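You operate a simulated robot arm through the tools that you are given. There is no shell and no other tool. Be economical: measure what you need, move in short steps, check, and stop when the job is done.

You are at the controls of a simulated robot arm. One attempt, no reset.

## Task
Stack the red bore plug from the top of the dispatch bench on top of the green bore plug. Switch the cart brake on. Close the left bench drawer. Put one of the springs from the top of the packing bench on top of the white valve carton. Do these in any order. The cart brake goes to its stop.
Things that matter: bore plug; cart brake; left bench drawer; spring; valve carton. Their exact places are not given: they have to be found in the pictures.

Only the result counts: the job must be done as asked and must still hold three seconds after the hand-in. Knocking over, shifting, dropping, spilling or breaking anything else fails it.

## Robot
A 7-joint arm with a two-finger gripper on a trunk, on a base that drives. Base frame: it is fixed to the floor where the robot stands at the start and does not move with it; the origin is under the middle of the robot, x ahead of it, y to its left, z up. Readings come in cm, degrees, newtons and seconds.
With the tool pointing down near the work surface it reaches from about 32 to 80 cm from the robot's upright axis, wherever it stands. Its first joint turns from -166.0 to 166.0 degrees. Places, roughly: bore plug [50, -25, 100]; cart brake [-90, -10, 70]; left bench drawer [40, 160, 80]; spring (3x3x5 cm) [50, 80, 90]; spring (3x3x8 cm) [60, 80, 90]; valve carton [50, 100, 100]. Payload 2.45 kg.
The TCP is the grasp point between the finger pads, 2.7 cm short of the fingertips. In the tool frame z runs along the fingers and y along their closing line. The gripper opens to 8 cm. The gripper's body begins 5.4 cm behind the TCP.
Orientation is that of the tool frame in the base frame, as a unit quaternion [w, x, y, z]. With the fingers straight down and closing along the base's y, the tool's x points along the base's -x, its y along +y and its z along -z.

## Interface
- The arm moves only by the tool play_rows. Its argument "moves" is a list that holds one entry, the list of rows, each a list of 7 numbers: the opening in per cent of the stroke, from 0 (shut) to 100 (fully open), then the shift along the tool's x, y, z in cm, then the turn, a rotation vector about the tool's x, y, z in degrees. In form: [[[claw, x, y, z, ax, ay, az], ...]]. A call has 1 to 8 rows; each row is the pose to reach, as a shift and turn from the pose commanded when the call began, along the tool's axes at that moment. Rows are played at 5 a second. More than 5 cm and 8.6 degrees between two rows, or a gripper value outside its range, and nothing of the call is played. A pose out of reach is approached as far as the arm can. The call stops where the force on the tool passes 40 N (or 10 N more than at its start, if that is more) or the arm is blocked; 0.2 s more then pass. Each finger travels about 15.3 cm/s and halts on what it meets, pressing with about 32 N; the grip force reading is that of the motor and also rises with nothing between the fingers. The clock runs only during rows and for 0.2 s after the last one: add rows that repeat a pose to give the fingers time. It gives the time, the measured TCP pose, the force on the tool (base axes), the opening and the grip force at its end, in the units of the frame above (readings bear some noise), with the torque about the TCP (base axes, N m) and any sound that the robot's microphone picked up.
- Cameras (640 x 400 px; columns grow to the right, rows downward): "scene" is now at [1.72, 9.4, 160.42]; the picture's right is [-0.73, -0.69, 0.00], its down [-0.64, 0.68, -0.36] and it looks along [0.25, -0.26, -0.93] (base axes); focal length 214 px, centre (320, 200). "wrist" rides on the gripper at [6.3, 1.2, -7.9] in the tool frame; the picture's right is [-0.19, 0.98, 0.00], its down [-0.72, -0.14, -0.68] and it looks along [-0.67, -0.13, 0.73] (tool axes); focal length 226 px, centre (320, 200).
- capture(camera): a new picture of that camera. The clock stands still meanwhile.
- lift_body(by): slides the trunk up (or, below 0, down) by that many cm; the arm and the scene camera ride with it, the base frame stays. It gives what a move gives, with no picture.
- roll_base(legs): drives the robot by 1 to 6 legs, each [ahead, turn to the left] in cm and degrees, along the robot's own axes; the way and the turn of a leg run together, so that a leg with both is an arc; at most 150 cm and 180 degrees a leg. The arm and the cameras ride along, it lands a little off, and it stops where it bumps. It gives what a move gives.
- head_to(pan, tilt): turns the head with the scene camera to pan (to the left, within 120 degrees either way) and tilt (down, from -29 to 69), counted from straight ahead of the robot. It gives what a move gives.
- point_at(camera, pixels): for up to 12 pixels [column, row] of the newest picture of that camera ("zoom" is the newest enlarged one), the place [x, y, z] in the base frame of the surface seen there, good to about 0.3 cm, but the place of the scene camera against the robot may be out by one fixed shift of up to 1.2 cm in any direction. The clock stands still meanwhile.
- close_up(camera, box): a new picture of the part [left, top, right, bottom] of that camera's present view, enlarged. The clock stands still meanwhile.
- job_done(): hands the job in; it is judged then, once.

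Keep the steps short. Do not move on a guess: measure, check each grasp and each placing, and mend mistakes. In all there are 110 turns and 78 pictures (those below and enlarged ones count). Leave the gripper open and the arm clear of the work at the hand-in unless told otherwise, and finish with a single line.

The tools are called after "Call:" as name(argument=value, ...) on one line, values as JSON. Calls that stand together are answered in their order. play_rows: Moves the arm, as the interface text tells. Its arguments: {"type":"object","properties":{"moves":{"type":"array"}},"required":["moves"]} The other tools are called the same way: lift_body (by) slides the trunk up or down; roll_base (legs) drives the base; head_to (pan, tilt) turns the head that bears the scene camera; capture (camera) takes a picture; point_at (camera, pixels) gives the place of the surface under pixels of a picture; close_up (camera, box) takes an enlarged picture of a part of a camera's view; job_done () hands the job in.

At the start:

```text
time: 0.0
tcp_pos: [53.89, 2.29, 120.32]
ee_rot: [-0.001, -0.001, 1.0, -0.001]
contact_force: [-0.5, -0.1, 0.2]
moment: [0.0, -0.03, -0.02]
finger_gap: 8.01
grip_force: 0.1
trunk travel left (down, up): [-25.0, 29.0]
robot x, y, heading: [-0.05, -0.15, 0.1]
head pan, tilt: [-46.6, 68.8]
```

scene: 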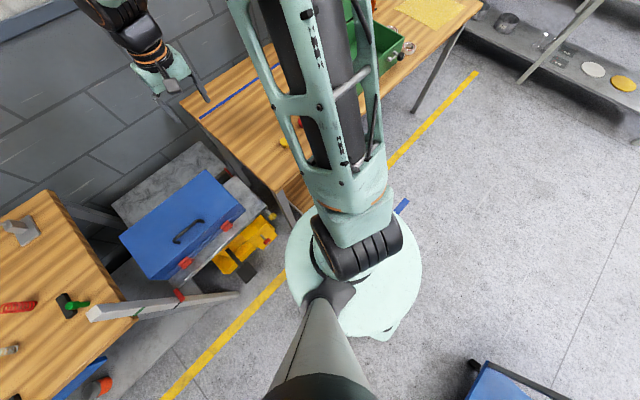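
wrist: 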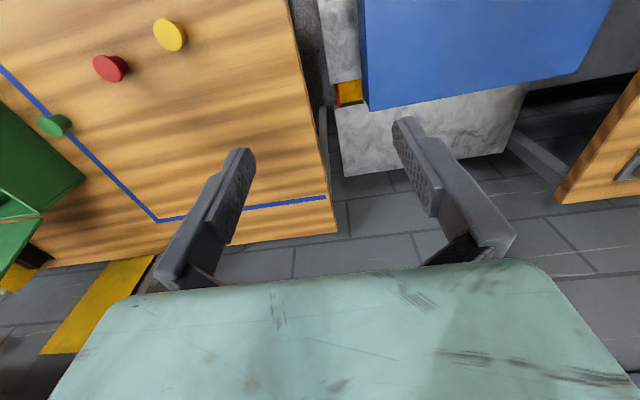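

The wrist picture shows red (110,68), yellow (170,35) and green (54,125) plugs. I'll measure them and turn the head to see the bench.

Call:
point_at(camera="wrist", pixels=[[110, 68], [170, 35], [54, 125], [200, 130], [110, 78], [54, 133], [320, 200], [30, 170]])

Call:
head_to(pan=-25, tilt=50)

Call:
capture(camera="scene")

```text
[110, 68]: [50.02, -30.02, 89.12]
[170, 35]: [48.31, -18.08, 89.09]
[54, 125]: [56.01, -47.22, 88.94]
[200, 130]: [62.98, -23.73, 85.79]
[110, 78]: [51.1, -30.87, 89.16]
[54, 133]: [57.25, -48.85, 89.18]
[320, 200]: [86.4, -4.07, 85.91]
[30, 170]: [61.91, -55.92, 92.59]
```

```text
time: 0.8
tcp_pos: [53.92, 2.22, 120.28]
ee_rot: [0.0, 0.0, 1.0, -0.002]
contact_force: [-0.1, 0.6, 0.4]
moment: [0.0, -0.03, 0.01]
finger_gap: 7.98
grip_force: 0.1
trunk travel left (down, up): [-25.0, 29.0]
robot x, y, heading: [0.07, 0.04, -0.1]
head pan, tilt: [-25.0, 50.0]
```

```text
75 pictures are left
```

scene: 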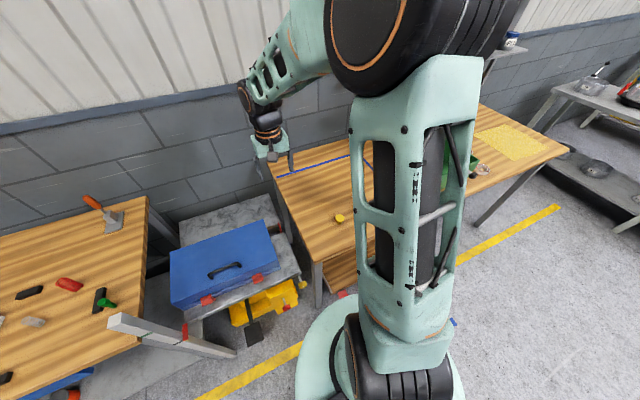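

Plugs have tops near z 89 with the bench at 85.9. I'll move the hand over them (tool x +9, y -37), staying high, for a better look.

Call:
play_rows(moves=[[[100, 1.1, -4.6, 0, 0, 0, 0], [100, 2.2, -9.2, 0, 0, 0, 0], [100, 3.4, -13.9, 0, 0, 0, 0], [100, 4.5, -18.5, 0, 0, 0, 0], [100, 5.6, -23.1, 0, 0, 0, 0], [100, 6.7, -27.8, 0, 0, 0, 0], [100, 7.9, -32.4, 0, 0, 0, 0], [100, 9, -37, 0, 0, 0, 0]]])

Call:
capture(camera="wrist")

```text
time: 2.6
tcp_pos: [44.59, -34.81, 120.01]
ee_rot: [0.0, -0.001, 1.0, 0.0]
contact_force: [-0.4, -0.4, 0.5]
moment: [0.01, 0.04, 0.03]
finger_gap: 7.99
grip_force: 0.0
trunk travel left (down, up): [-25.0, 29.0]
robot x, y, heading: [-0.05, -0.37, 0.2]
head pan, tilt: [-25.0, 50.0]
```

```text
74 pictures are left
```

wrist: 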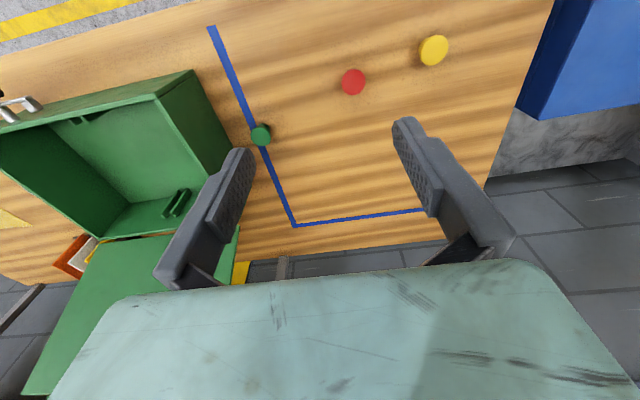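

Clear view: red (353,82), yellow (433,50), green (261,135). Zoom to get their edges.

Call:
close_up(camera="wrist", box=[230, 30, 390, 150])

```text
3.33 times, centred on (310, 90) of wrist
```

zoom: 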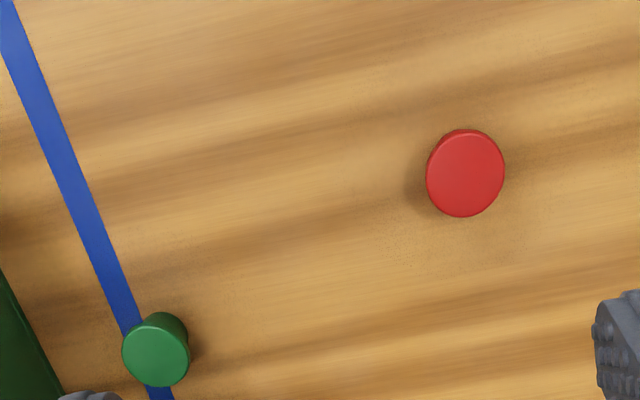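

Call:
point_at(camera="zoom", pixels=[[466, 174], [432, 174], [500, 174], [466, 138], [466, 210], [155, 353], [127, 353], [184, 353], [155, 328], [155, 380], [300, 260], [20, 360]])

```text
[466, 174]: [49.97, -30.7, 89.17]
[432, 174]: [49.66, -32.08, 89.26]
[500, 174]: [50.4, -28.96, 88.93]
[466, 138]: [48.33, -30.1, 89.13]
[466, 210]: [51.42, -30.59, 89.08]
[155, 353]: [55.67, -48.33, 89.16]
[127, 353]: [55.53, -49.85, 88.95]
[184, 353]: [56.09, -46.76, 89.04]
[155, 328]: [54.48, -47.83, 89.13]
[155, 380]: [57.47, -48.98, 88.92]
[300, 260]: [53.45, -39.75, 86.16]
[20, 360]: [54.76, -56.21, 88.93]
```

Red centre ≈ (49.95,-30.5), green ≈ (55.8,-48.3), tops 89.1, bench 86.1. Descend over red to z≈95 first.

Call:
play_rows(moves=[[[100, -2.7, 2.1, 3.5, 0, 0, 0], [100, -5.35, 4.3, 7, 0, 0, 0], [100, -5.35, 4.3, 11.5, 0, 0, 0], [100, -5.35, 4.3, 16, 0, 0, 0], [100, -5.35, 4.3, 20.5, 0, 0, 0], [100, -5.35, 4.3, 25, 0, 0, 0], [100, -5.35, 4.3, 25, 0, 0, 0]]])

Call:
capture(camera="wrist")

```text
time: 4.2
tcp_pos: [49.95, -30.45, 95.44]
ee_rot: [0.0, 0.001, 1.0, -0.001]
contact_force: [0.3, 0.0, -0.3]
moment: [0.0, 0.02, -0.02]
finger_gap: 8.02
grip_force: 0.0
trunk travel left (down, up): [-25.0, 29.0]
robot x, y, heading: [0.23, -0.19, -0.0]
head pan, tilt: [-25.0, 50.0]
```

```text
72 pictures are left
```

wrist: 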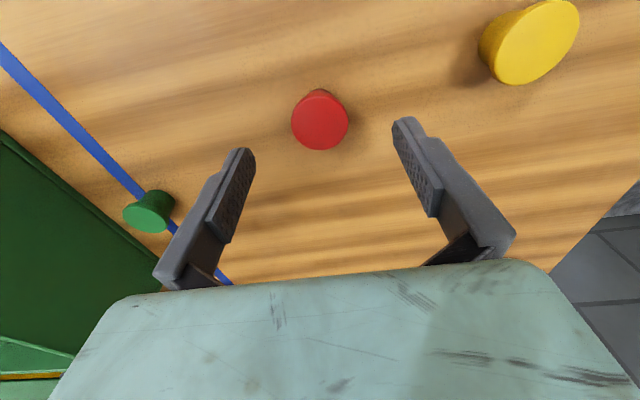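

Red (320,120) lies between the fingers. Lower to z≈89.2 and close.

Call:
play_rows(moves=[[[100, 0, 0, 3.5, 0, 0, 0], [100, 0, 0, 6.1, 0, 0, 0], [100, 0, 0, 6.1, 0, 0, 0], [0, 0, 0, 6.1, 0, 0, 0], [0, 0, 0, 6.1, 0, 0, 0], [0, 0, 0, 6.1, 0, 0, 0]]])

```text
time: 5.0
tcp_pos: [50.25, -30.2, 89.59]
ee_rot: [0.002, 0.0, 1.0, 0.001]
contact_force: [-9.8, 5.4, 22.4]
moment: [0.49, 0.48, -0.31]
finger_gap: 7.07
grip_force: 0.1
trunk travel left (down, up): [-25.0, 29.0]
robot x, y, heading: [0.15, -0.21, 0.2]
head pan, tilt: [-25.0, 50.0]
stopped in row 3: the force on the tool passed its limit at 50 N (the readings are from after the stop); the commanded pose is now the measured one
```

Contact stopped it at z 89.6. Back up 1 cm and look.

Call:
play_rows(moves=[[[100, 0, 0, -1, 0, 0, 0], [100, 0, 0, -1, 0, 0, 0]]])

Call:
capture(camera="wrist")

```text
time: 5.6
tcp_pos: [50.44, -30.27, 90.28]
ee_rot: [0.001, -0.001, 1.0, 0.001]
contact_force: [0.6, -0.4, -0.1]
moment: [-0.02, 0.04, 0.02]
finger_gap: 8.02
grip_force: 0.1
trunk travel left (down, up): [-25.0, 29.0]
robot x, y, heading: [0.1, 0.11, -0.0]
head pan, tilt: [-25.0, 50.0]
```

```text
71 pictures are left
```

wrist: 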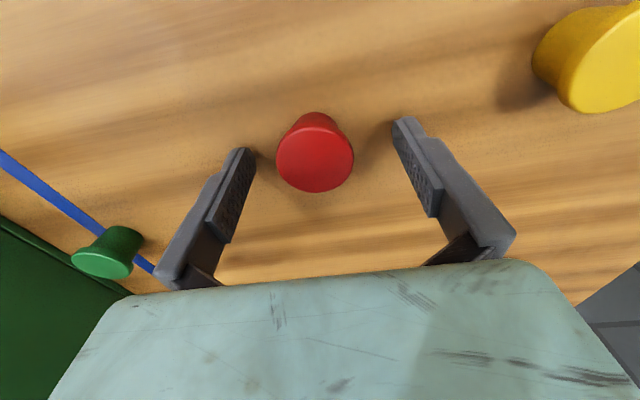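

Plug undisturbed; tips had touched the bench (≈86.5). Check the plug's position relative to the hand.

Call:
point_at(camera="wrist", pixels=[[315, 158], [282, 158], [348, 158], [315, 135], [315, 182], [315, 230], [250, 300]])

```text
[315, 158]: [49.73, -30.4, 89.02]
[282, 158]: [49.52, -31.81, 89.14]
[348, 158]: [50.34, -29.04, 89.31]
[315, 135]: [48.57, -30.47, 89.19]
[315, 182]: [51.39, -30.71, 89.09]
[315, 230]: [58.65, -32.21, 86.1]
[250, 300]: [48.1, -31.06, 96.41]
```

Adjust tool x +0.4, lower 0.5, and close.

Call:
play_rows(moves=[[[100, 0.4, -0.1, 0, 0, 0, 0], [100, 0.4, -0.1, 0.5, 0, 0, 0], [70, 0.4, -0.1, 0.5, 0, 0, 0], [40, 0.4, -0.1, 0.5, 0, 0, 0], [0, 0.4, -0.1, 0.5, 0, 0, 0], [0, 0.4, -0.1, 0.5, 0, 0, 0], [0, 0.4, -0.1, 0.5, 0, 0, 0]]])

Call:
capture(camera="wrist")

```text
time: 7.2
tcp_pos: [50.03, -30.31, 89.96]
ee_rot: [0.002, -0.001, 1.0, 0.0]
contact_force: [0.7, -0.1, 1.2]
moment: [0.01, 0.01, -0.01]
finger_gap: 3.59
grip_force: 32.4
trunk travel left (down, up): [-25.0, 29.0]
robot x, y, heading: [-0.13, 0.03, 0.1]
head pan, tilt: [-25.0, 50.0]
```

```text
70 pictures are left
```

wrist: 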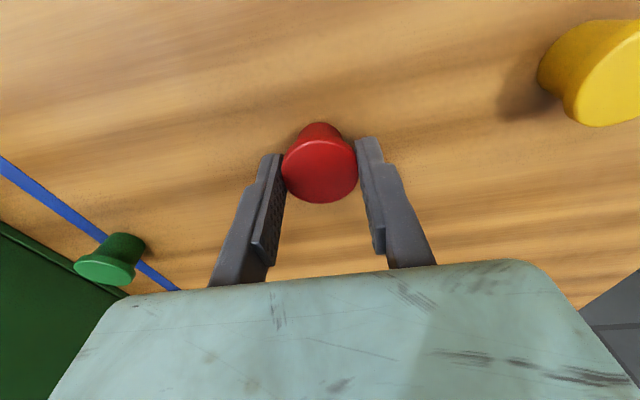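

Held (gap 3.6). Lift 10 cm and carry over green.

Call:
play_rows(moves=[[[0, 0, 0, -2, 0, 0, 0], [0, 0, 0, -6, 0, 0, 0], [0, 0, 0, -10, 0, 0, 0], [0, -1.45, -4.5, -10, 0, 0, 0], [0, -2.9, -9, -10, 0, 0, 0], [0, -4.35, -13.5, -10, 0, 0, 0], [0, -5.8, -18, -10, 0, 0, 0], [0, -5.8, -18, -10, 0, 0, 0]]])

Call:
capture(camera="wrist")

```text
time: 9.0
tcp_pos: [55.83, -48.41, 99.88]
ee_rot: [0.001, -0.001, 1.0, 0.001]
contact_force: [-0.1, -0.2, 0.1]
moment: [0.02, 0.02, 0.02]
finger_gap: 3.59
grip_force: 32.0
trunk travel left (down, up): [-25.0, 29.0]
robot x, y, heading: [-0.08, 0.49, -0.2]
head pan, tilt: [-25.0, 50.0]
```

```text
69 pictures are left
```

wrist: 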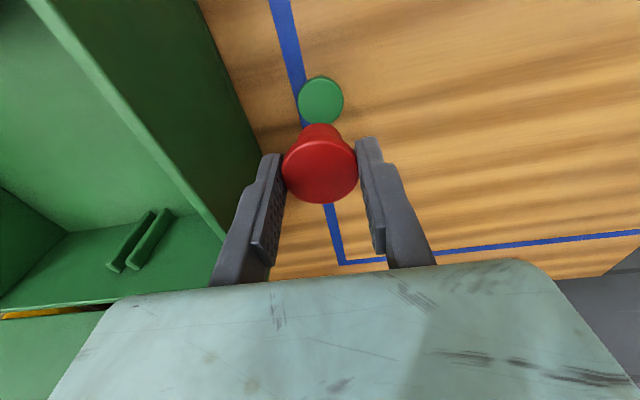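

Measure green's top, red's top and the toolbox edge.

Call:
point_at(camera="wrist", pixels=[[321, 100], [301, 100], [340, 100], [321, 82], [321, 120], [320, 170], [215, 225], [130, 110], [50, 20], [290, 170], [352, 170], [235, 110]])

```text
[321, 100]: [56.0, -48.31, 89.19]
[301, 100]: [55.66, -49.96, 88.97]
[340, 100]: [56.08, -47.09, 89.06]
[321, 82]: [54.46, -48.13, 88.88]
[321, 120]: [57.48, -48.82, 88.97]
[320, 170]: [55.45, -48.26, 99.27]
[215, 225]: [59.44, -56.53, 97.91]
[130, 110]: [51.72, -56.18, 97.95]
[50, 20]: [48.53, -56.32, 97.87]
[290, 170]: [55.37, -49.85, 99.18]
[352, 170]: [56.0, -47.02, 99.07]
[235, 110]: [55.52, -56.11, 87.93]
```

Green (55.95,-48.45), red ≈ aligned; toolbox wall at y -56.2 clears. Lower 6.5.

Call:
play_rows(moves=[[[0, -0.15, -0.05, 3, 0, 0, 0], [0, -0.15, -0.05, 5.5, 0, 0, 0], [0, -0.15, -0.05, 6.2, 0, 0, 0], [0, -0.15, -0.05, 6.5, 0, 0, 0], [0, -0.15, -0.05, 6.5, 0, 0, 0]]])

Call:
capture(camera="wrist")

```text
time: 10.2
tcp_pos: [55.88, -48.49, 93.45]
ee_rot: [0.001, -0.001, 1.0, 0.0]
contact_force: [-1.7, -0.4, 0.2]
moment: [0.01, 0.0, 0.01]
finger_gap: 3.59
grip_force: 32.0
trunk travel left (down, up): [-25.0, 29.0]
robot x, y, heading: [-0.23, -0.24, 0.0]
head pan, tilt: [-25.0, 50.0]
```

```text
68 pictures are left
```

wrist: 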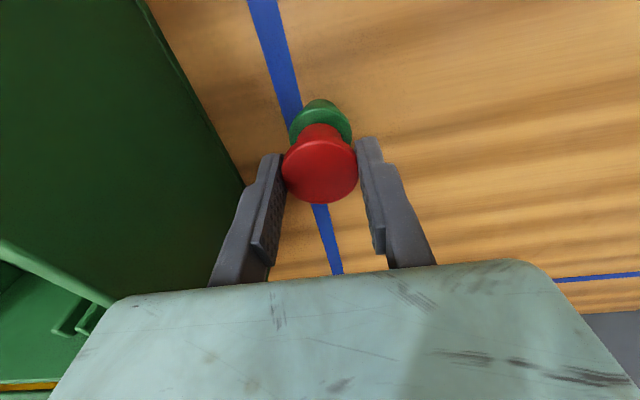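

Aligned. Lower in small steps until light contact.

Call:
play_rows(moves=[[[0, 0, 0, 0.15, 0, 0, 0], [0, 0, 0, 0.3, 0, 0, 0], [0, 0, 0, 0.3, 0, 0, 0]]])

```text
time: 11.0
tcp_pos: [56.08, -48.48, 93.19]
ee_rot: [0.001, -0.001, 1.0, 0.0]
contact_force: [-0.2, -0.1, 0.1]
moment: [0.01, 0.01, 0.03]
finger_gap: 3.58
grip_force: 32.4
trunk travel left (down, up): [-25.0, 29.0]
robot x, y, heading: [0.41, -0.13, -0.1]
head pan, tilt: [-25.0, 50.0]
```

Call:
play_rows(moves=[[[0, 0, 0, 0.1, 0, 0, 0], [0, 0, 0, 0.2, 0, 0, 0], [0, 0, 0, 0.2, 0, 0, 0]]])

```text
time: 11.8
tcp_pos: [55.9, -48.42, 92.92]
ee_rot: [0.0, -0.002, 1.0, 0.0]
contact_force: [0.9, 0.3, 3.2]
moment: [0.09, 0.01, -0.01]
finger_gap: 3.61
grip_force: 32.6
trunk travel left (down, up): [-25.0, 29.0]
robot x, y, heading: [0.41, -0.18, -0.3]
head pan, tilt: [-25.0, 50.0]
```

Light contact (3 N). Open partway gently and lift away.

Call:
play_rows(moves=[[[48, 0, 0, 0, 0, 0, 0], [55, 0, 0, 0, 0, 0, 0], [80, 0, 0, 0, 0, 0, 0], [80, 0, 0, -2, 0, 0, 0], [80, 0, 0, -5, 0, 0, 0], [80, 0, 0, -9, 0, 0, 0], [80, 0, 0, -13, 0, 0, 0], [80, 0, 0, -17, 0, 0, 0]]])

Call:
capture(camera="wrist")

```text
time: 13.6
tcp_pos: [55.88, -48.47, 110.07]
ee_rot: [0.001, 0.0, 1.0, 0.001]
contact_force: [-0.8, 0.2, 0.1]
moment: [0.01, -0.03, 0.01]
finger_gap: 6.41
grip_force: 0.1
trunk travel left (down, up): [-25.0, 29.0]
robot x, y, heading: [-0.15, -0.11, -0.0]
head pan, tilt: [-25.0, 50.0]
```

```text
67 pictures are left
```

wrist: 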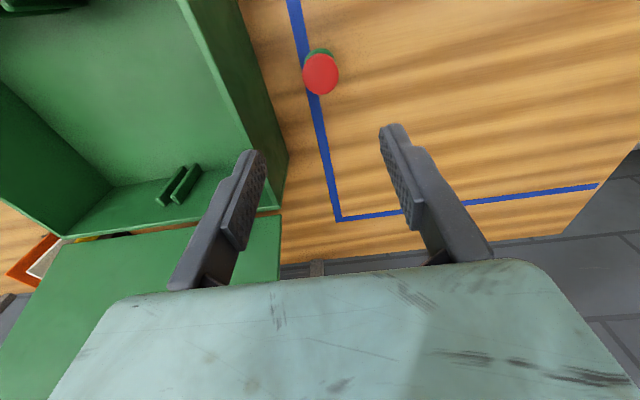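

Red is stacked on green. Lift more and bring the arm back toward the middle, and look left at the packing bench and behind at the cart.

Call:
play_rows(moves=[[[80, 0, 0, -5, 0, 0, 0], [80, 0, 0, -10, 0, 0, 0], [80, 2, 4.5, -10, 0, 0, 0], [80, 4, 9, -10, 0, 0, 0], [80, 6, 13.5, -10, 0, 0, 0], [80, 8, 18, -10, 0, 0, 0], [80, 10, 22.5, -10, 0, 0, 0], [80, 12, 27, -10, 0, 0, 0]]])

Call:
head_to(pan=70, tilt=35)

Call:
capture(camera="scene")

Call:
head_to(pan=120, tilt=40)

Call:
capture(camera="scene")

Call:
head_to(pan=-120, tilt=40)

Call:
capture(camera="scene")

```text
time: 15.4
tcp_pos: [43.97, -21.18, 119.99]
ee_rot: [0.002, 0.0, 1.0, -0.001]
contact_force: [0.1, -0.3, 0.6]
moment: [0.01, 0.03, 0.01]
finger_gap: 6.42
grip_force: 0.0
trunk travel left (down, up): [-25.0, 29.0]
robot x, y, heading: [0.18, -0.15, 0.1]
head pan, tilt: [-25.0, 50.0]
```

```text
time: 17.1
tcp_pos: [43.97, -21.39, 119.91]
ee_rot: [0.001, 0.0, 1.0, 0.0]
contact_force: [-0.3, -0.1, -0.4]
moment: [0.04, 0.01, -0.01]
finger_gap: 6.38
grip_force: 0.1
trunk travel left (down, up): [-25.0, 29.0]
robot x, y, heading: [0.08, -0.1, -0.0]
head pan, tilt: [70.0, 35.0]
```

```text
66 pictures are left
```

scene: 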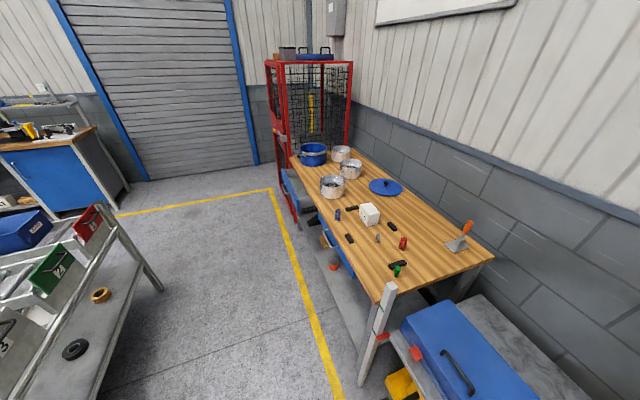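

```text
time: 18.3
tcp_pos: [44.07, -21.34, 119.84]
ee_rot: [0.002, 0.0, 1.0, 0.0]
contact_force: [-1.2, -0.8, 0.0]
moment: [0.0, 0.01, 0.05]
finger_gap: 6.4
grip_force: 0.1
trunk travel left (down, up): [-25.0, 29.0]
robot x, y, heading: [-0.04, -0.11, -0.1]
head pan, tilt: [120.0, 40.0]
```

```text
65 pictures are left
```

scene: 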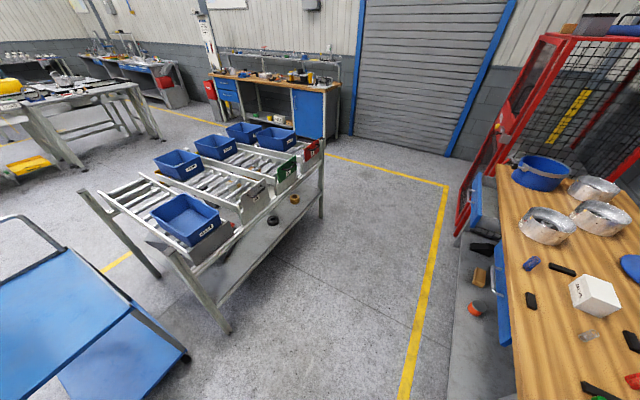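

```text
time: 21.7
tcp_pos: [44.07, -21.28, 119.86]
ee_rot: [0.001, 0.0, 1.0, 0.0]
contact_force: [0.0, 0.2, 0.9]
moment: [-0.01, 0.06, 0.03]
finger_gap: 6.42
grip_force: 0.1
trunk travel left (down, up): [-25.0, 29.0]
robot x, y, heading: [-0.3, -0.1, -0.1]
head pan, tilt: [-120.0, 40.0]
```

```text
64 pictures are left
```

scene: 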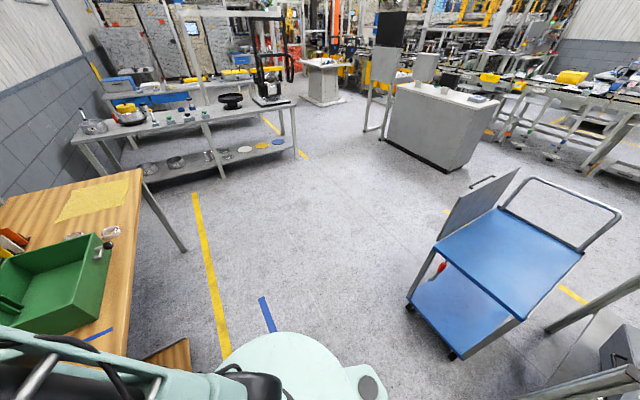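

The cart is behind me at (500,250). Zoom on it.

Call:
close_up(camera="scene", box=[390, 150, 630, 370])

Call:
point_at(camera="scene", pixels=[[440, 266], [470, 225], [480, 183], [440, 245], [519, 170], [505, 210], [520, 320], [582, 255], [452, 355], [410, 305]])

```text
1.82 times, centred on (510, 260) of scene
```

zoom: 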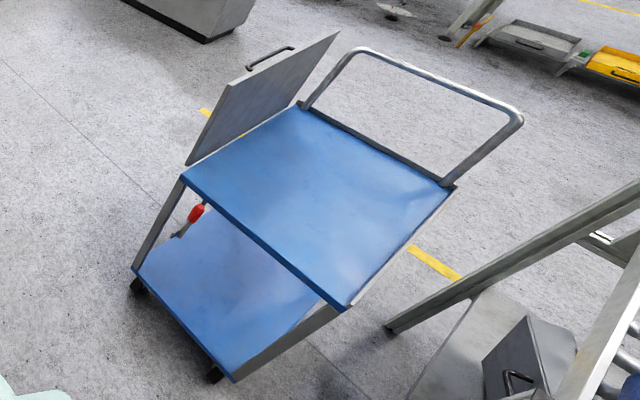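

```text
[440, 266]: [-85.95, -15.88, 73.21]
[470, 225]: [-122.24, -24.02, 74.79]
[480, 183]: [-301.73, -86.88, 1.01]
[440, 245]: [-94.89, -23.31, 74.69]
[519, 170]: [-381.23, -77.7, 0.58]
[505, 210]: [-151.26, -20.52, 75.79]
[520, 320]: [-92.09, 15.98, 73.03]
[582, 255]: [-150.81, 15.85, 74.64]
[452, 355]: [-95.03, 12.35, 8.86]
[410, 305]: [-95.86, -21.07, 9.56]
```

A red lever knob is at about (-86,-16,73) on the cart's near edge. Turn right 180° (arm at z 120 clears everything) to face it, then look.

Call:
roll_base(legs=[[0, -90], [0, -90], [22, 0]])

Call:
head_to(pan=15, tilt=50)

Call:
capture(camera="scene")

Call:
capture(camera="wrist")

```text
time: 27.4
tcp_pos: [-32.54, -36.69, 119.82]
ee_rot: [0.002, 0.797, 0.604, -0.001]
contact_force: [0.8, -0.4, 0.0]
moment: [-0.02, 0.04, -0.02]
finger_gap: 6.38
grip_force: 0.0
trunk travel left (down, up): [-25.0, 29.0]
robot x, y, heading: [-0.01, -0.28, -102.0]
head pan, tilt: [-120.0, 40.0]
stopped in leg 2: the robot was blocked; the commanded pose is now the measured one
```

```text
time: 29.6
tcp_pos: [-32.48, -36.82, 119.86]
ee_rot: [0.002, 0.797, 0.605, -0.001]
contact_force: [0.0, 0.3, 0.3]
moment: [0.0, 0.0, -0.03]
finger_gap: 6.39
grip_force: 0.2
trunk travel left (down, up): [-25.0, 29.0]
robot x, y, heading: [-0.21, -0.06, -102.2]
head pan, tilt: [15.0, 50.0]
```

```text
62 pictures are left
```

scene: 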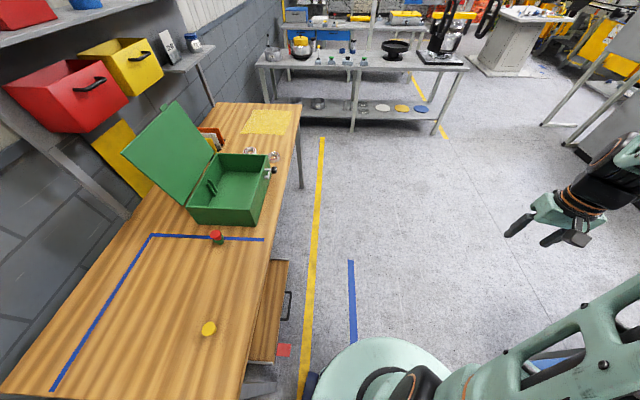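

```text
61 pictures are left
```

wrist: 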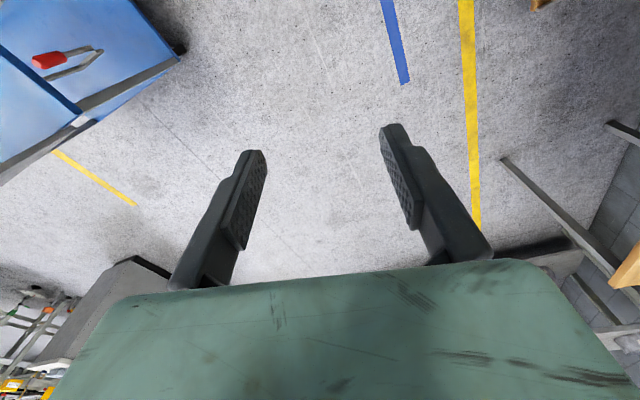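

Blocked at heading -102. Find what blocks: look down around the base.

Call:
head_to(pan=75, tilt=69)

Call:
capture(camera="scene")

Call:
head_to(pan=-75, tilt=69)

Call:
capture(camera="scene")

```text
time: 30.9
tcp_pos: [-32.43, -36.82, 119.89]
ee_rot: [0.003, 0.797, 0.604, -0.001]
contact_force: [-0.4, -0.2, 0.0]
moment: [0.0, 0.0, 0.02]
finger_gap: 6.41
grip_force: 0.0
trunk travel left (down, up): [-25.0, 29.0]
robot x, y, heading: [-0.29, 0.06, -101.7]
head pan, tilt: [75.0, 68.8]
```

```text
60 pictures are left
```

scene: 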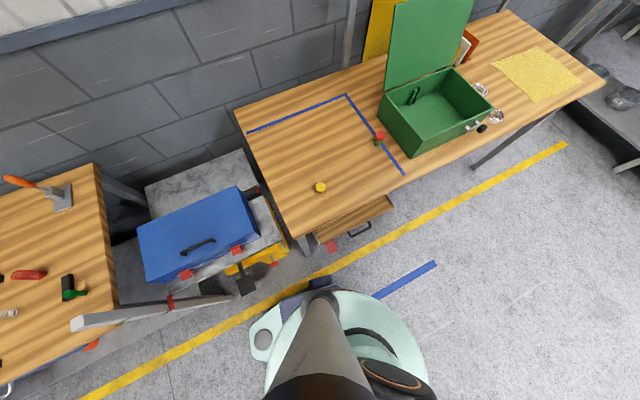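

```text
time: 33.2
tcp_pos: [-32.45, -36.82, 119.85]
ee_rot: [0.002, 0.797, 0.605, -0.001]
contact_force: [0.0, -0.1, -0.5]
moment: [-0.01, -0.03, -0.01]
finger_gap: 6.41
grip_force: 0.1
trunk travel left (down, up): [-25.0, 29.0]
robot x, y, heading: [0.33, -0.02, -101.9]
head pan, tilt: [-75.0, 68.8]
```

```text
59 pictures are left
```

scene: 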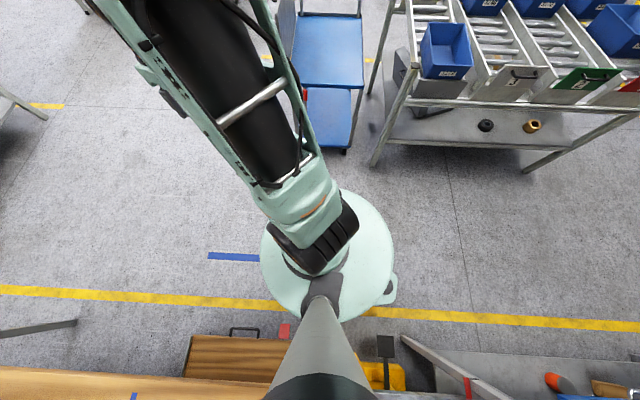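

The base's tail evidently met something on the bench side (crate/pedal). Turn back left, reverse 24 cm from the benches, then turn around.

Call:
roll_base(legs=[[0, 102], [-24, 0], [0, -90], [0, -90]])

Call:
head_to(pan=15, tilt=50)

Call:
capture(camera="scene")

Call:
capture(camera="wrist")

```text
time: 47.4
tcp_pos: [-65.54, 24.39, 119.91]
ee_rot: [0.0, 0.999, -0.042, 0.0]
contact_force: [-0.7, -0.7, -0.1]
moment: [-0.01, 0.0, -0.02]
finger_gap: 6.38
grip_force: 0.1
trunk travel left (down, up): [-25.0, 29.0]
robot x, y, heading: [-23.22, -0.28, 178.8]
head pan, tilt: [-75.0, 68.8]
```

```text
time: 49.0
tcp_pos: [-65.5, 24.32, 119.92]
ee_rot: [0.001, 0.999, -0.041, -0.001]
contact_force: [0.2, 0.2, 0.1]
moment: [0.01, -0.01, -0.02]
finger_gap: 6.41
grip_force: 0.1
trunk travel left (down, up): [-25.0, 29.0]
robot x, y, heading: [-23.79, -0.51, 179.0]
head pan, tilt: [15.0, 50.0]
```

```text
58 pictures are left
```

scene: 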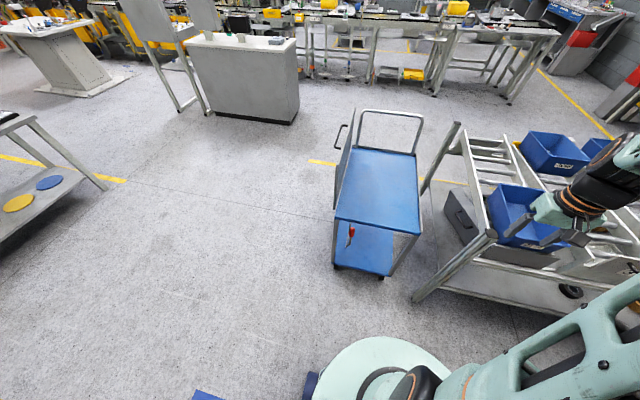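

```text
57 pictures are left
```

wrist: 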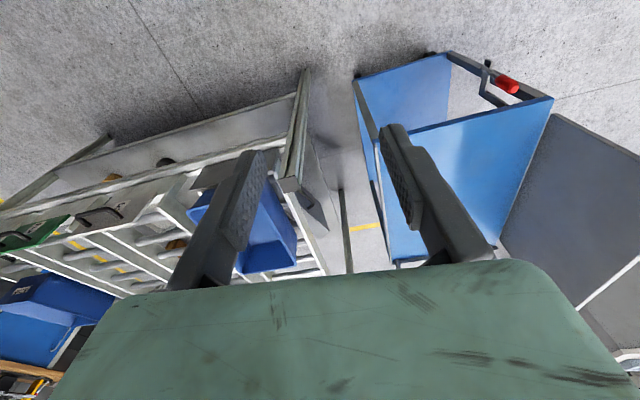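

Facing the cart. Zoom in on the lever in both views.

Call:
close_up(camera="wrist", box=[440, 40, 568, 120])

Call:
point_at(camera="zoom", pixels=[[300, 210], [380, 255], [335, 235], [235, 130], [240, 180], [225, 255], [270, 290], [330, 310], [400, 320], [500, 300], [60, 80], [210, 220]])

Call:
close_up(camera="scene", box=[320, 190, 432, 280])

```text
5.00 times, centred on (504, 80) of wrist
```

zoom: 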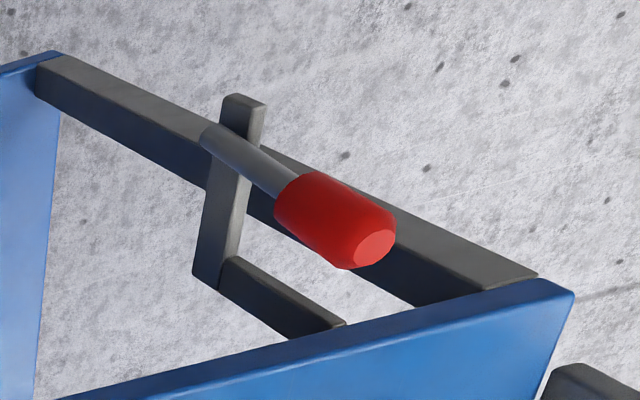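

```text
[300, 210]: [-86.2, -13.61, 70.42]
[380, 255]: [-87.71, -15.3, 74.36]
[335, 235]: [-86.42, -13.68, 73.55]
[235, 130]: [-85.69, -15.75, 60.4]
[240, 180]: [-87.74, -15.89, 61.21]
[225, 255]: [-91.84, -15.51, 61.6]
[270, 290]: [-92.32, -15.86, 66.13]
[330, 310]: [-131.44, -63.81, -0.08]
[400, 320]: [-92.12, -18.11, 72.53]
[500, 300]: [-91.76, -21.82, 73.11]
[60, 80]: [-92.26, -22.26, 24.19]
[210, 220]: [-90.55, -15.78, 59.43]
```

```text
4.44 times, centred on (376, 235) of scene
```

zoom: 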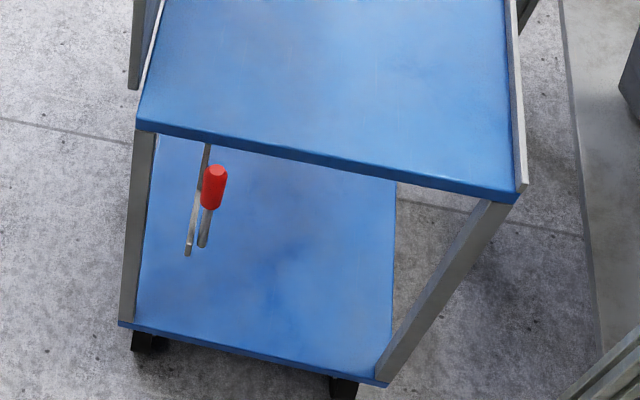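

The lever pivots near z 60 on a bracket at the cart's front, knob around z 72. Bring the wrist camera closer in front of it to see the geometry.

Call:
play_rows(moves=[[[80, 0.8, 4.6, 1.2, 0, 0, 0], [80, 1.7, 9.2, 2.5, 0, 0, 0], [80, 2.5, 13.8, 3.7, 0, 0, 0], [80, 3.4, 18.4, 5, 0, 0, 0], [80, 4.2, 23, 6.2, 0, 0, 0], [80, 5, 27.6, 7.5, 0, 0, 0], [80, 5.9, 32.2, 8.7, 0, 0, 0], [80, 6.7, 36.6, 10, 0, 0, 0]]])

Call:
play_rows(moves=[[[80, 0, 0, 4.5, 0, 0, 0], [80, 0, 0, 9, 0, 0, 0]]])

Call:
capture(camera="wrist")

```text
time: 50.8
tcp_pos: [-61.96, -12.81, 109.77]
ee_rot: [0.0, 0.999, -0.042, -0.001]
contact_force: [-0.9, 0.7, 0.1]
moment: [0.0, 0.03, -0.02]
finger_gap: 6.41
grip_force: 0.1
trunk travel left (down, up): [-25.0, 29.0]
robot x, y, heading: [-23.63, -0.82, 179.1]
head pan, tilt: [15.0, 50.0]
```

```text
time: 51.4
tcp_pos: [-61.99, -12.82, 100.68]
ee_rot: [0.0, 0.999, -0.042, -0.001]
contact_force: [-0.4, -1.0, -0.3]
moment: [0.0, 0.01, 0.0]
finger_gap: 6.36
grip_force: 0.1
trunk travel left (down, up): [-25.0, 29.0]
robot x, y, heading: [-23.32, -0.85, 178.9]
head pan, tilt: [15.0, 50.0]
```

```text
54 pictures are left
```

wrist: 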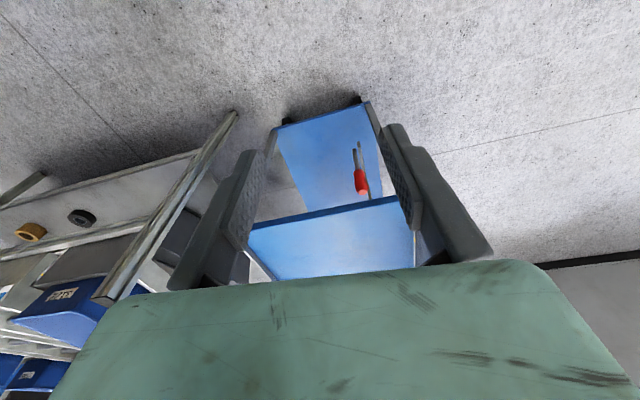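

Call:
close_up(camera="wrist", box=[328, 130, 400, 210])

Call:
point_at(camera="zoom", pixels=[[270, 90], [275, 150], [280, 205], [285, 240], [290, 280], [265, 240], [305, 240], [295, 310], [315, 150], [315, 80], [340, 300], [280, 330]])

```text
5.00 times, centred on (364, 170) of wrist
```

zoom: 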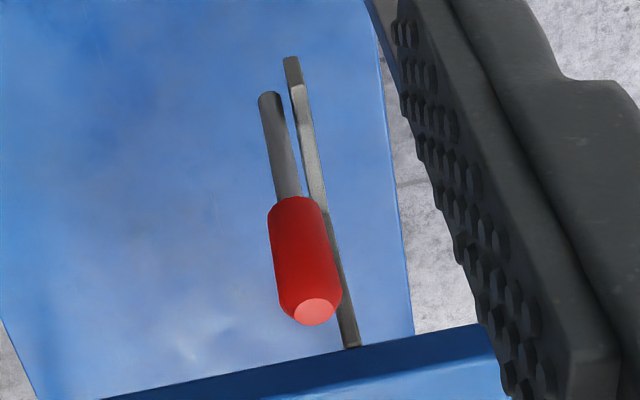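

```text
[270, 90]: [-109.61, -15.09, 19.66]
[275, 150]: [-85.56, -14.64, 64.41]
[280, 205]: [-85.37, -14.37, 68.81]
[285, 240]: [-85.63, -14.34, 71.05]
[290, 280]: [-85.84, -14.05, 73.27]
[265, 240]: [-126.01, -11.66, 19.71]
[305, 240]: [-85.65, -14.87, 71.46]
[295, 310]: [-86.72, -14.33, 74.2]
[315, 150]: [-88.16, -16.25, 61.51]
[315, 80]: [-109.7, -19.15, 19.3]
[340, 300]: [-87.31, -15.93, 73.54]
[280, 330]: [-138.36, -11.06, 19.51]
```

Lever is upright: shaft axis ≈ (-86.4,-14.6), grip z 68.3–74.7, mounted on the side of a bracket plate (so it swings in x–z). I'll move above it, squaring the yaw by -4.8°.

Call:
play_rows(moves=[[[100, -4.8, 0.8, 1, 0, 0, -1], [100, -9.6, 1.5, 2, 0, 0, -2], [100, -14.5, 2.3, 3, 0, 0, -3], [100, -19.3, 3.1, 4, 0, 0, -4], [100, -24.15, 3.84, 4.5, 0, 0, -4.8], [100, -24.15, 3.84, 9, 0, 0, -4.8], [100, -24.15, 3.84, 13.5, 0, 0, -4.8], [100, -24.15, 3.84, 17, 0, 0, -4.8]]])

Call:
capture(camera="wrist")

```text
refused: row 3 steps farther than a row can; nothing moved
```

```text
52 pictures are left
```

wrist: 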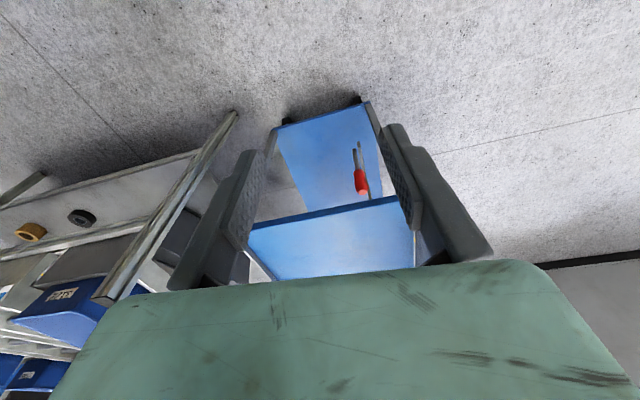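

Step slightly too long; retry with even steps.

Call:
play_rows(moves=[[[100, -4.83, 0.77, 0, 0, 0, -1], [100, -9.66, 1.54, 0, 0, 0, -2], [100, -14.5, 2.3, 0, 0, 0, -3], [100, -19.32, 3.07, 0, 0, 0, -4], [100, -24.15, 3.84, 0.5, 0, 0, -4.8], [100, -24.15, 3.84, 5.3, 0, 0, -4.8], [100, -24.15, 3.84, 10.2, 0, 0, -4.8], [100, -24.15, 3.84, 15, 0, 0, -4.8]]])

Call:
capture(camera="wrist")

```text
time: 53.2
tcp_pos: [-86.32, -14.65, 86.04]
ee_rot: [0.001, 1.0, 0.0, -0.002]
contact_force: [-0.2, -1.2, 0.1]
moment: [0.01, 0.01, -0.01]
finger_gap: 8.01
grip_force: 0.1
trunk travel left (down, up): [-25.0, 29.0]
robot x, y, heading: [-23.28, -0.71, 179.4]
head pan, tilt: [15.0, 50.0]
```

```text
51 pictures are left
```

wrist: 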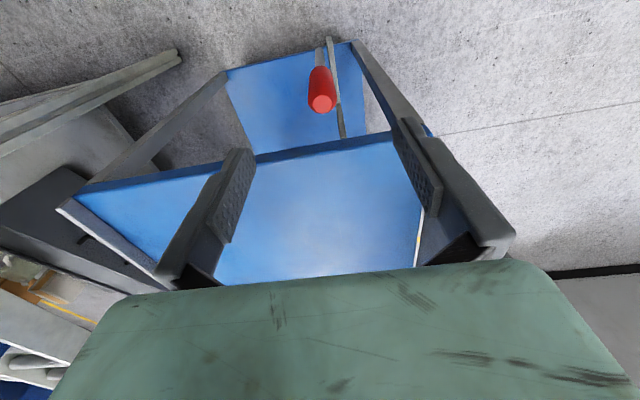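

Centred over the lever. Lower to z≈73 and close on the grip.

Call:
play_rows(moves=[[[100, 0, 0, 4.5, 0, 0, 0], [100, 0, 0, 9, 0, 0, 0], [100, 0, 0, 13, 0, 0, 0], [60, 0, 0, 13, 0, 0, 0], [30, 0, 0, 13, 0, 0, 0], [0, 0, 0, 13, 0, 0, 0], [0, 0, 0, 13, 0, 0, 0]]])

Call:
capture(camera="wrist")

```text
time: 54.8
tcp_pos: [-86.02, -14.79, 72.9]
ee_rot: [0.0, 1.0, 0.001, -0.001]
contact_force: [-0.8, -10.7, -7.8]
moment: [-0.06, 0.3, 0.08]
finger_gap: 2.53
grip_force: 45.0
trunk travel left (down, up): [-25.0, 29.0]
robot x, y, heading: [-23.58, -0.5, 179.3]
head pan, tilt: [15.0, 50.0]
```

```text
50 pictures are left
```

wrist: 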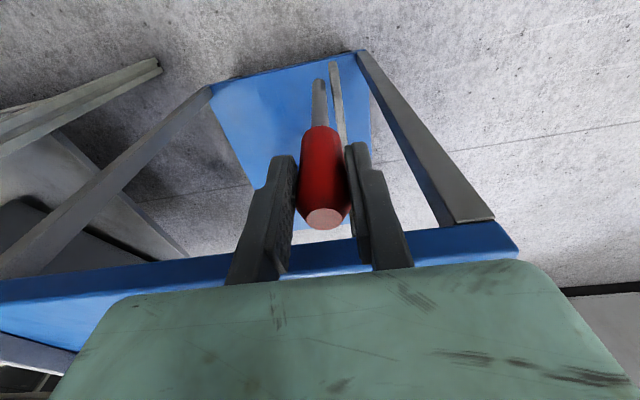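

Gripped. Test: pull gently toward me along an arc (pivot z≈61), 8°.

Call:
play_rows(moves=[[[0, 0.8, 0.2, 0, 0, -4, 0], [0, 1.65, 0.2, 0.12, 0, -8, 0], [0, 1.65, 0.2, 0.12, 0, -8, 0]]])

```text
time: 55.6
tcp_pos: [-84.67, -14.61, 72.85]
ee_rot: [0.001, 0.997, 0.0, -0.071]
contact_force: [3.4, -3.3, -3.2]
moment: [0.06, -0.53, 0.09]
finger_gap: 2.5
grip_force: 44.9
trunk travel left (down, up): [-25.0, 29.0]
robot x, y, heading: [-23.29, -0.35, 179.0]
head pan, tilt: [15.0, 50.0]
```

It swings freely toward me. Continue 24° more along the arc.

Call:
play_rows(moves=[[[0, 1.66, 0, 0.12, 0, -8, 0], [0, 3.28, 0, 0.46, 0, -16, 0], [0, 4.84, 0, 1.03, 0, -24, 0], [0, 4.84, 0, 1.03, 0, -24, 0]]])

Call:
capture(camera="wrist")

```text
time: 56.6
tcp_pos: [-80.32, -14.67, 71.23]
ee_rot: [0.0, 0.96, 0.0, -0.279]
contact_force: [-0.5, 2.9, 5.9]
moment: [0.03, 0.49, 0.06]
finger_gap: 2.52
grip_force: 45.2
trunk travel left (down, up): [-25.0, 29.0]
robot x, y, heading: [-23.5, -0.59, 178.9]
head pan, tilt: [15.0, 50.0]
```

```text
49 pictures are left
```

wrist: 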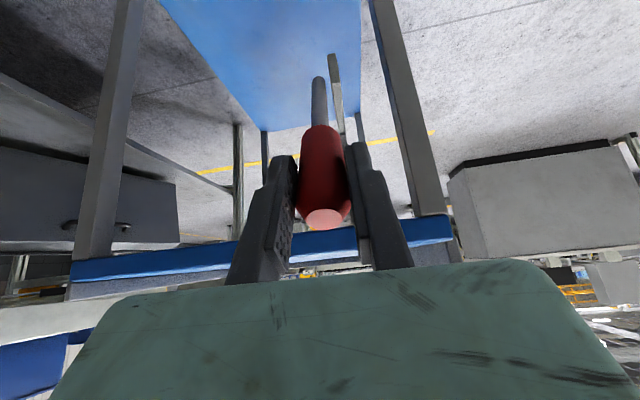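

Lever follows (32°). Continue.

Call:
play_rows(moves=[[[0, 1.66, 0, 0.12, 0, -8, 0], [0, 3.28, 0, 0.46, 0, -16, 0], [0, 4.84, 0, 1.03, 0, -24, 0], [0, 4.84, 0, 1.03, 0, -24, 0]]])

```text
time: 57.6
tcp_pos: [-76.47, -14.71, 67.67]
ee_rot: [0.0, 0.883, 0.0, -0.469]
contact_force: [16.9, 6.6, 0.2]
moment: [0.02, -0.81, 0.02]
finger_gap: 2.48
grip_force: 44.7
trunk travel left (down, up): [-25.0, 29.0]
robot x, y, heading: [-23.3, -0.62, 179.0]
head pan, tilt: [15.0, 50.0]
```

56° so far, radial force building. Try 8° more and see.

Call:
play_rows(moves=[[[0, 0.8, 0, 0.06, 0, -4, 0], [0, 1.6, 0, 0.15, 0, -8, 0], [0, 1.6, 0, 0.15, 0, -8, 0]]])

Call:
capture(camera="wrist")

```text
time: 58.4
tcp_pos: [-75.98, -14.7, 66.48]
ee_rot: [0.001, 0.846, 0.0, -0.534]
contact_force: [4.6, 9.3, 15.7]
moment: [-0.06, -0.17, -0.08]
finger_gap: 2.48
grip_force: 45.2
trunk travel left (down, up): [-25.0, 29.0]
robot x, y, heading: [-23.72, -0.53, 178.8]
head pan, tilt: [15.0, 50.0]
```

```text
48 pictures are left
```

wrist: 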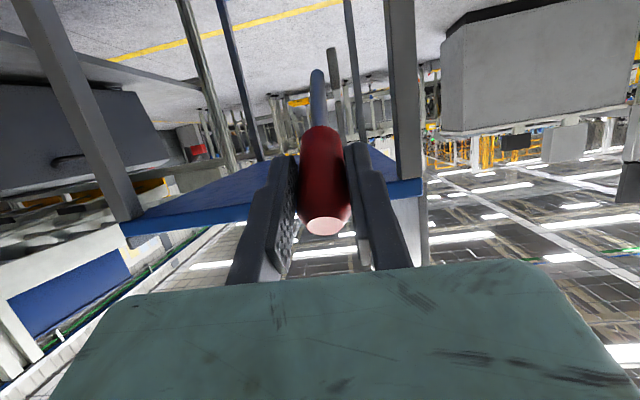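

64° now, upward resistance 16 N. Continue until a firm stop.

Call:
play_rows(moves=[[[0, 0.8, 0, 0.06, 0, -4, 0], [0, 1.6, 0, 0.15, 0, -8, 0], [0, 2.4, 0, 0.3, 0, -12, 0], [0, 3.2, 0, 0.46, 0, -16, 0]]])

```text
time: 59.4
tcp_pos: [-74.8, -14.77, 63.25]
ee_rot: [0.001, 0.765, 0.0, -0.644]
contact_force: [0.1, 0.3, -0.7]
moment: [0.0, 0.01, -0.03]
finger_gap: 0.0
grip_force: 29.4
trunk travel left (down, up): [-25.0, 29.0]
robot x, y, heading: [-23.5, -0.55, 179.2]
head pan, tilt: [15.0, 50.0]
```

The grip slipped off: likely past the stop. Look at the lever.

Call:
capture(camera="wrist")

Call:
close_up(camera="scene", box=[310, 180, 438, 290])

```text
47 pictures are left
```

wrist: 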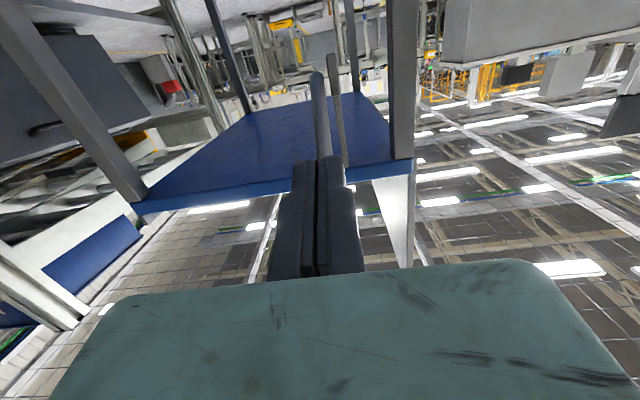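

```text
3.64 times, centred on (374, 235) of scene
```

zoom: 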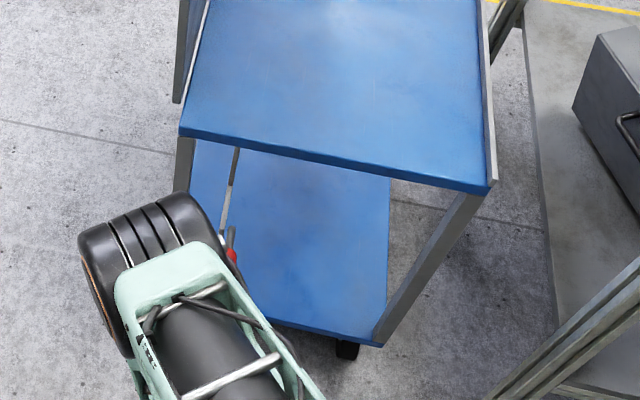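

The fingers now hide the grip. Back the hand off along its axis and look again.

Call:
play_rows(moves=[[[0, 0.5, 0, -4, 0, 0, 0], [0, 0.5, 0, -8, 0, 0, 0], [0, 0.5, 0, -11, 0, 0, 0]]])

Call:
capture(camera="wrist")

```text
time: 60.2
tcp_pos: [-63.84, -14.61, 64.72]
ee_rot: [0.0, 0.765, 0.0, -0.644]
contact_force: [-0.2, -0.4, -0.8]
moment: [0.02, 0.0, 0.02]
finger_gap: 0.0
grip_force: 29.7
trunk travel left (down, up): [-25.0, 29.0]
robot x, y, heading: [-23.52, -0.97, 179.0]
head pan, tilt: [15.0, 50.0]
```

```text
45 pictures are left
```

wrist: 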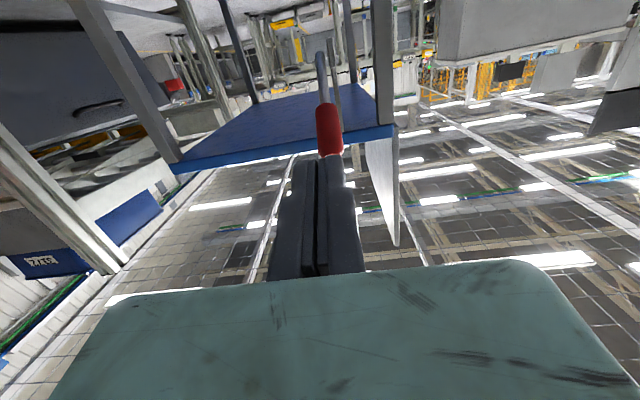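

Call:
point_at(camera="wrist", pixels=[[323, 110], [328, 135], [331, 150], [320, 75], [318, 60], [321, 95]])

```text
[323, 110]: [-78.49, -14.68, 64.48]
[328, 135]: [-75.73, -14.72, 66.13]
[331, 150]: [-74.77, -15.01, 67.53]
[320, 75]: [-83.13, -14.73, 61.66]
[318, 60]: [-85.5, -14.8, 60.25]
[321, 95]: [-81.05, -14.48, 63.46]
```

Lever now leans about 60°, holding. Confirm it's on the stop by pressing down on it from above with shut fingers.

Call:
play_rows(moves=[[[0, -4.4, 0, -0.8, 0, 0, 0], [0, -8.87, 0, -1.53, 0, 0, 0], [0, -9.5, 0, 2, 0, 0, 0], [0, -10.1, 0, 5.5, 0, 0, 0], [0, -10.65, 0, 8.8, 0, 0, 0], [0, -8.0, 0, 9.2, 0, 0, 0], [0, -6.2, 0, 9.55, 0, 0, 0]]])

Call:
play_rows(moves=[[[0, 0.4, 0, 0.05, 0, 0, 0], [0, 0.8, 0, 0.1, 0, 0, 0], [0, 1.2, 0, 0.15, 0, 0, 0], [0, 1.6, 0, 0.2, 0, 0, 0], [0, 2, 0, 0.2, 0, 0, 0], [0, 2.3, 0, 0.2, 0, 0, 0]]])

```text
time: 62.0
tcp_pos: [-74.17, -15.07, 69.44]
ee_rot: [0.001, 0.762, 0.0, -0.647]
contact_force: [20.3, 2.3, 26.3]
moment: [-0.08, 0.13, -0.09]
finger_gap: 0.6
grip_force: 29.7
trunk travel left (down, up): [-25.0, 29.0]
robot x, y, heading: [-23.17, -0.88, 179.3]
head pan, tilt: [15.0, 50.0]
stopped in row 7: the force on the tool passed its limit at 51 N (the readings are from after the stop); the commanded pose is now the measured one
```

```text
time: 62.3
tcp_pos: [-74.02, -15.04, 69.38]
ee_rot: [0.001, 0.762, 0.001, -0.648]
contact_force: [15.6, 2.9, 20.5]
moment: [-0.02, 0.09, -0.09]
finger_gap: 0.6
grip_force: 29.4
trunk travel left (down, up): [-25.0, 29.0]
robot x, y, heading: [-23.33, -0.64, 179.1]
head pan, tilt: [15.0, 50.0]
stopped in row 1: the force on the tool passed its limit at 48 N (the readings are from after the stop); the commanded pose is now the measured one
```

Over 48 N without yielding: it's on the stop. Lift away and measure the lever again.

Call:
play_rows(moves=[[[0, -3, 0, -1, 0, 0, 0], [0, -6, 0, -3, 0, 0, 0], [0, -6, 0, -8, 0, 0, 0], [0, -5, 0, -12.5, 0, 0, 0]]])

Call:
capture(camera="wrist")

```text
time: 63.3
tcp_pos: [-62.47, -15.04, 76.21]
ee_rot: [0.001, 0.763, 0.001, -0.647]
contact_force: [0.2, 0.4, -0.9]
moment: [0.04, 0.0, -0.02]
finger_gap: 0.0
grip_force: 30.2
trunk travel left (down, up): [-25.0, 29.0]
robot x, y, heading: [-23.26, -0.55, 179.1]
head pan, tilt: [15.0, 50.0]
```

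```text
44 pictures are left
```

wrist: 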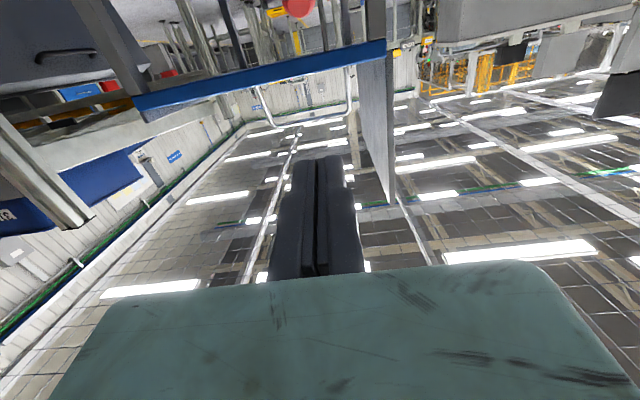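

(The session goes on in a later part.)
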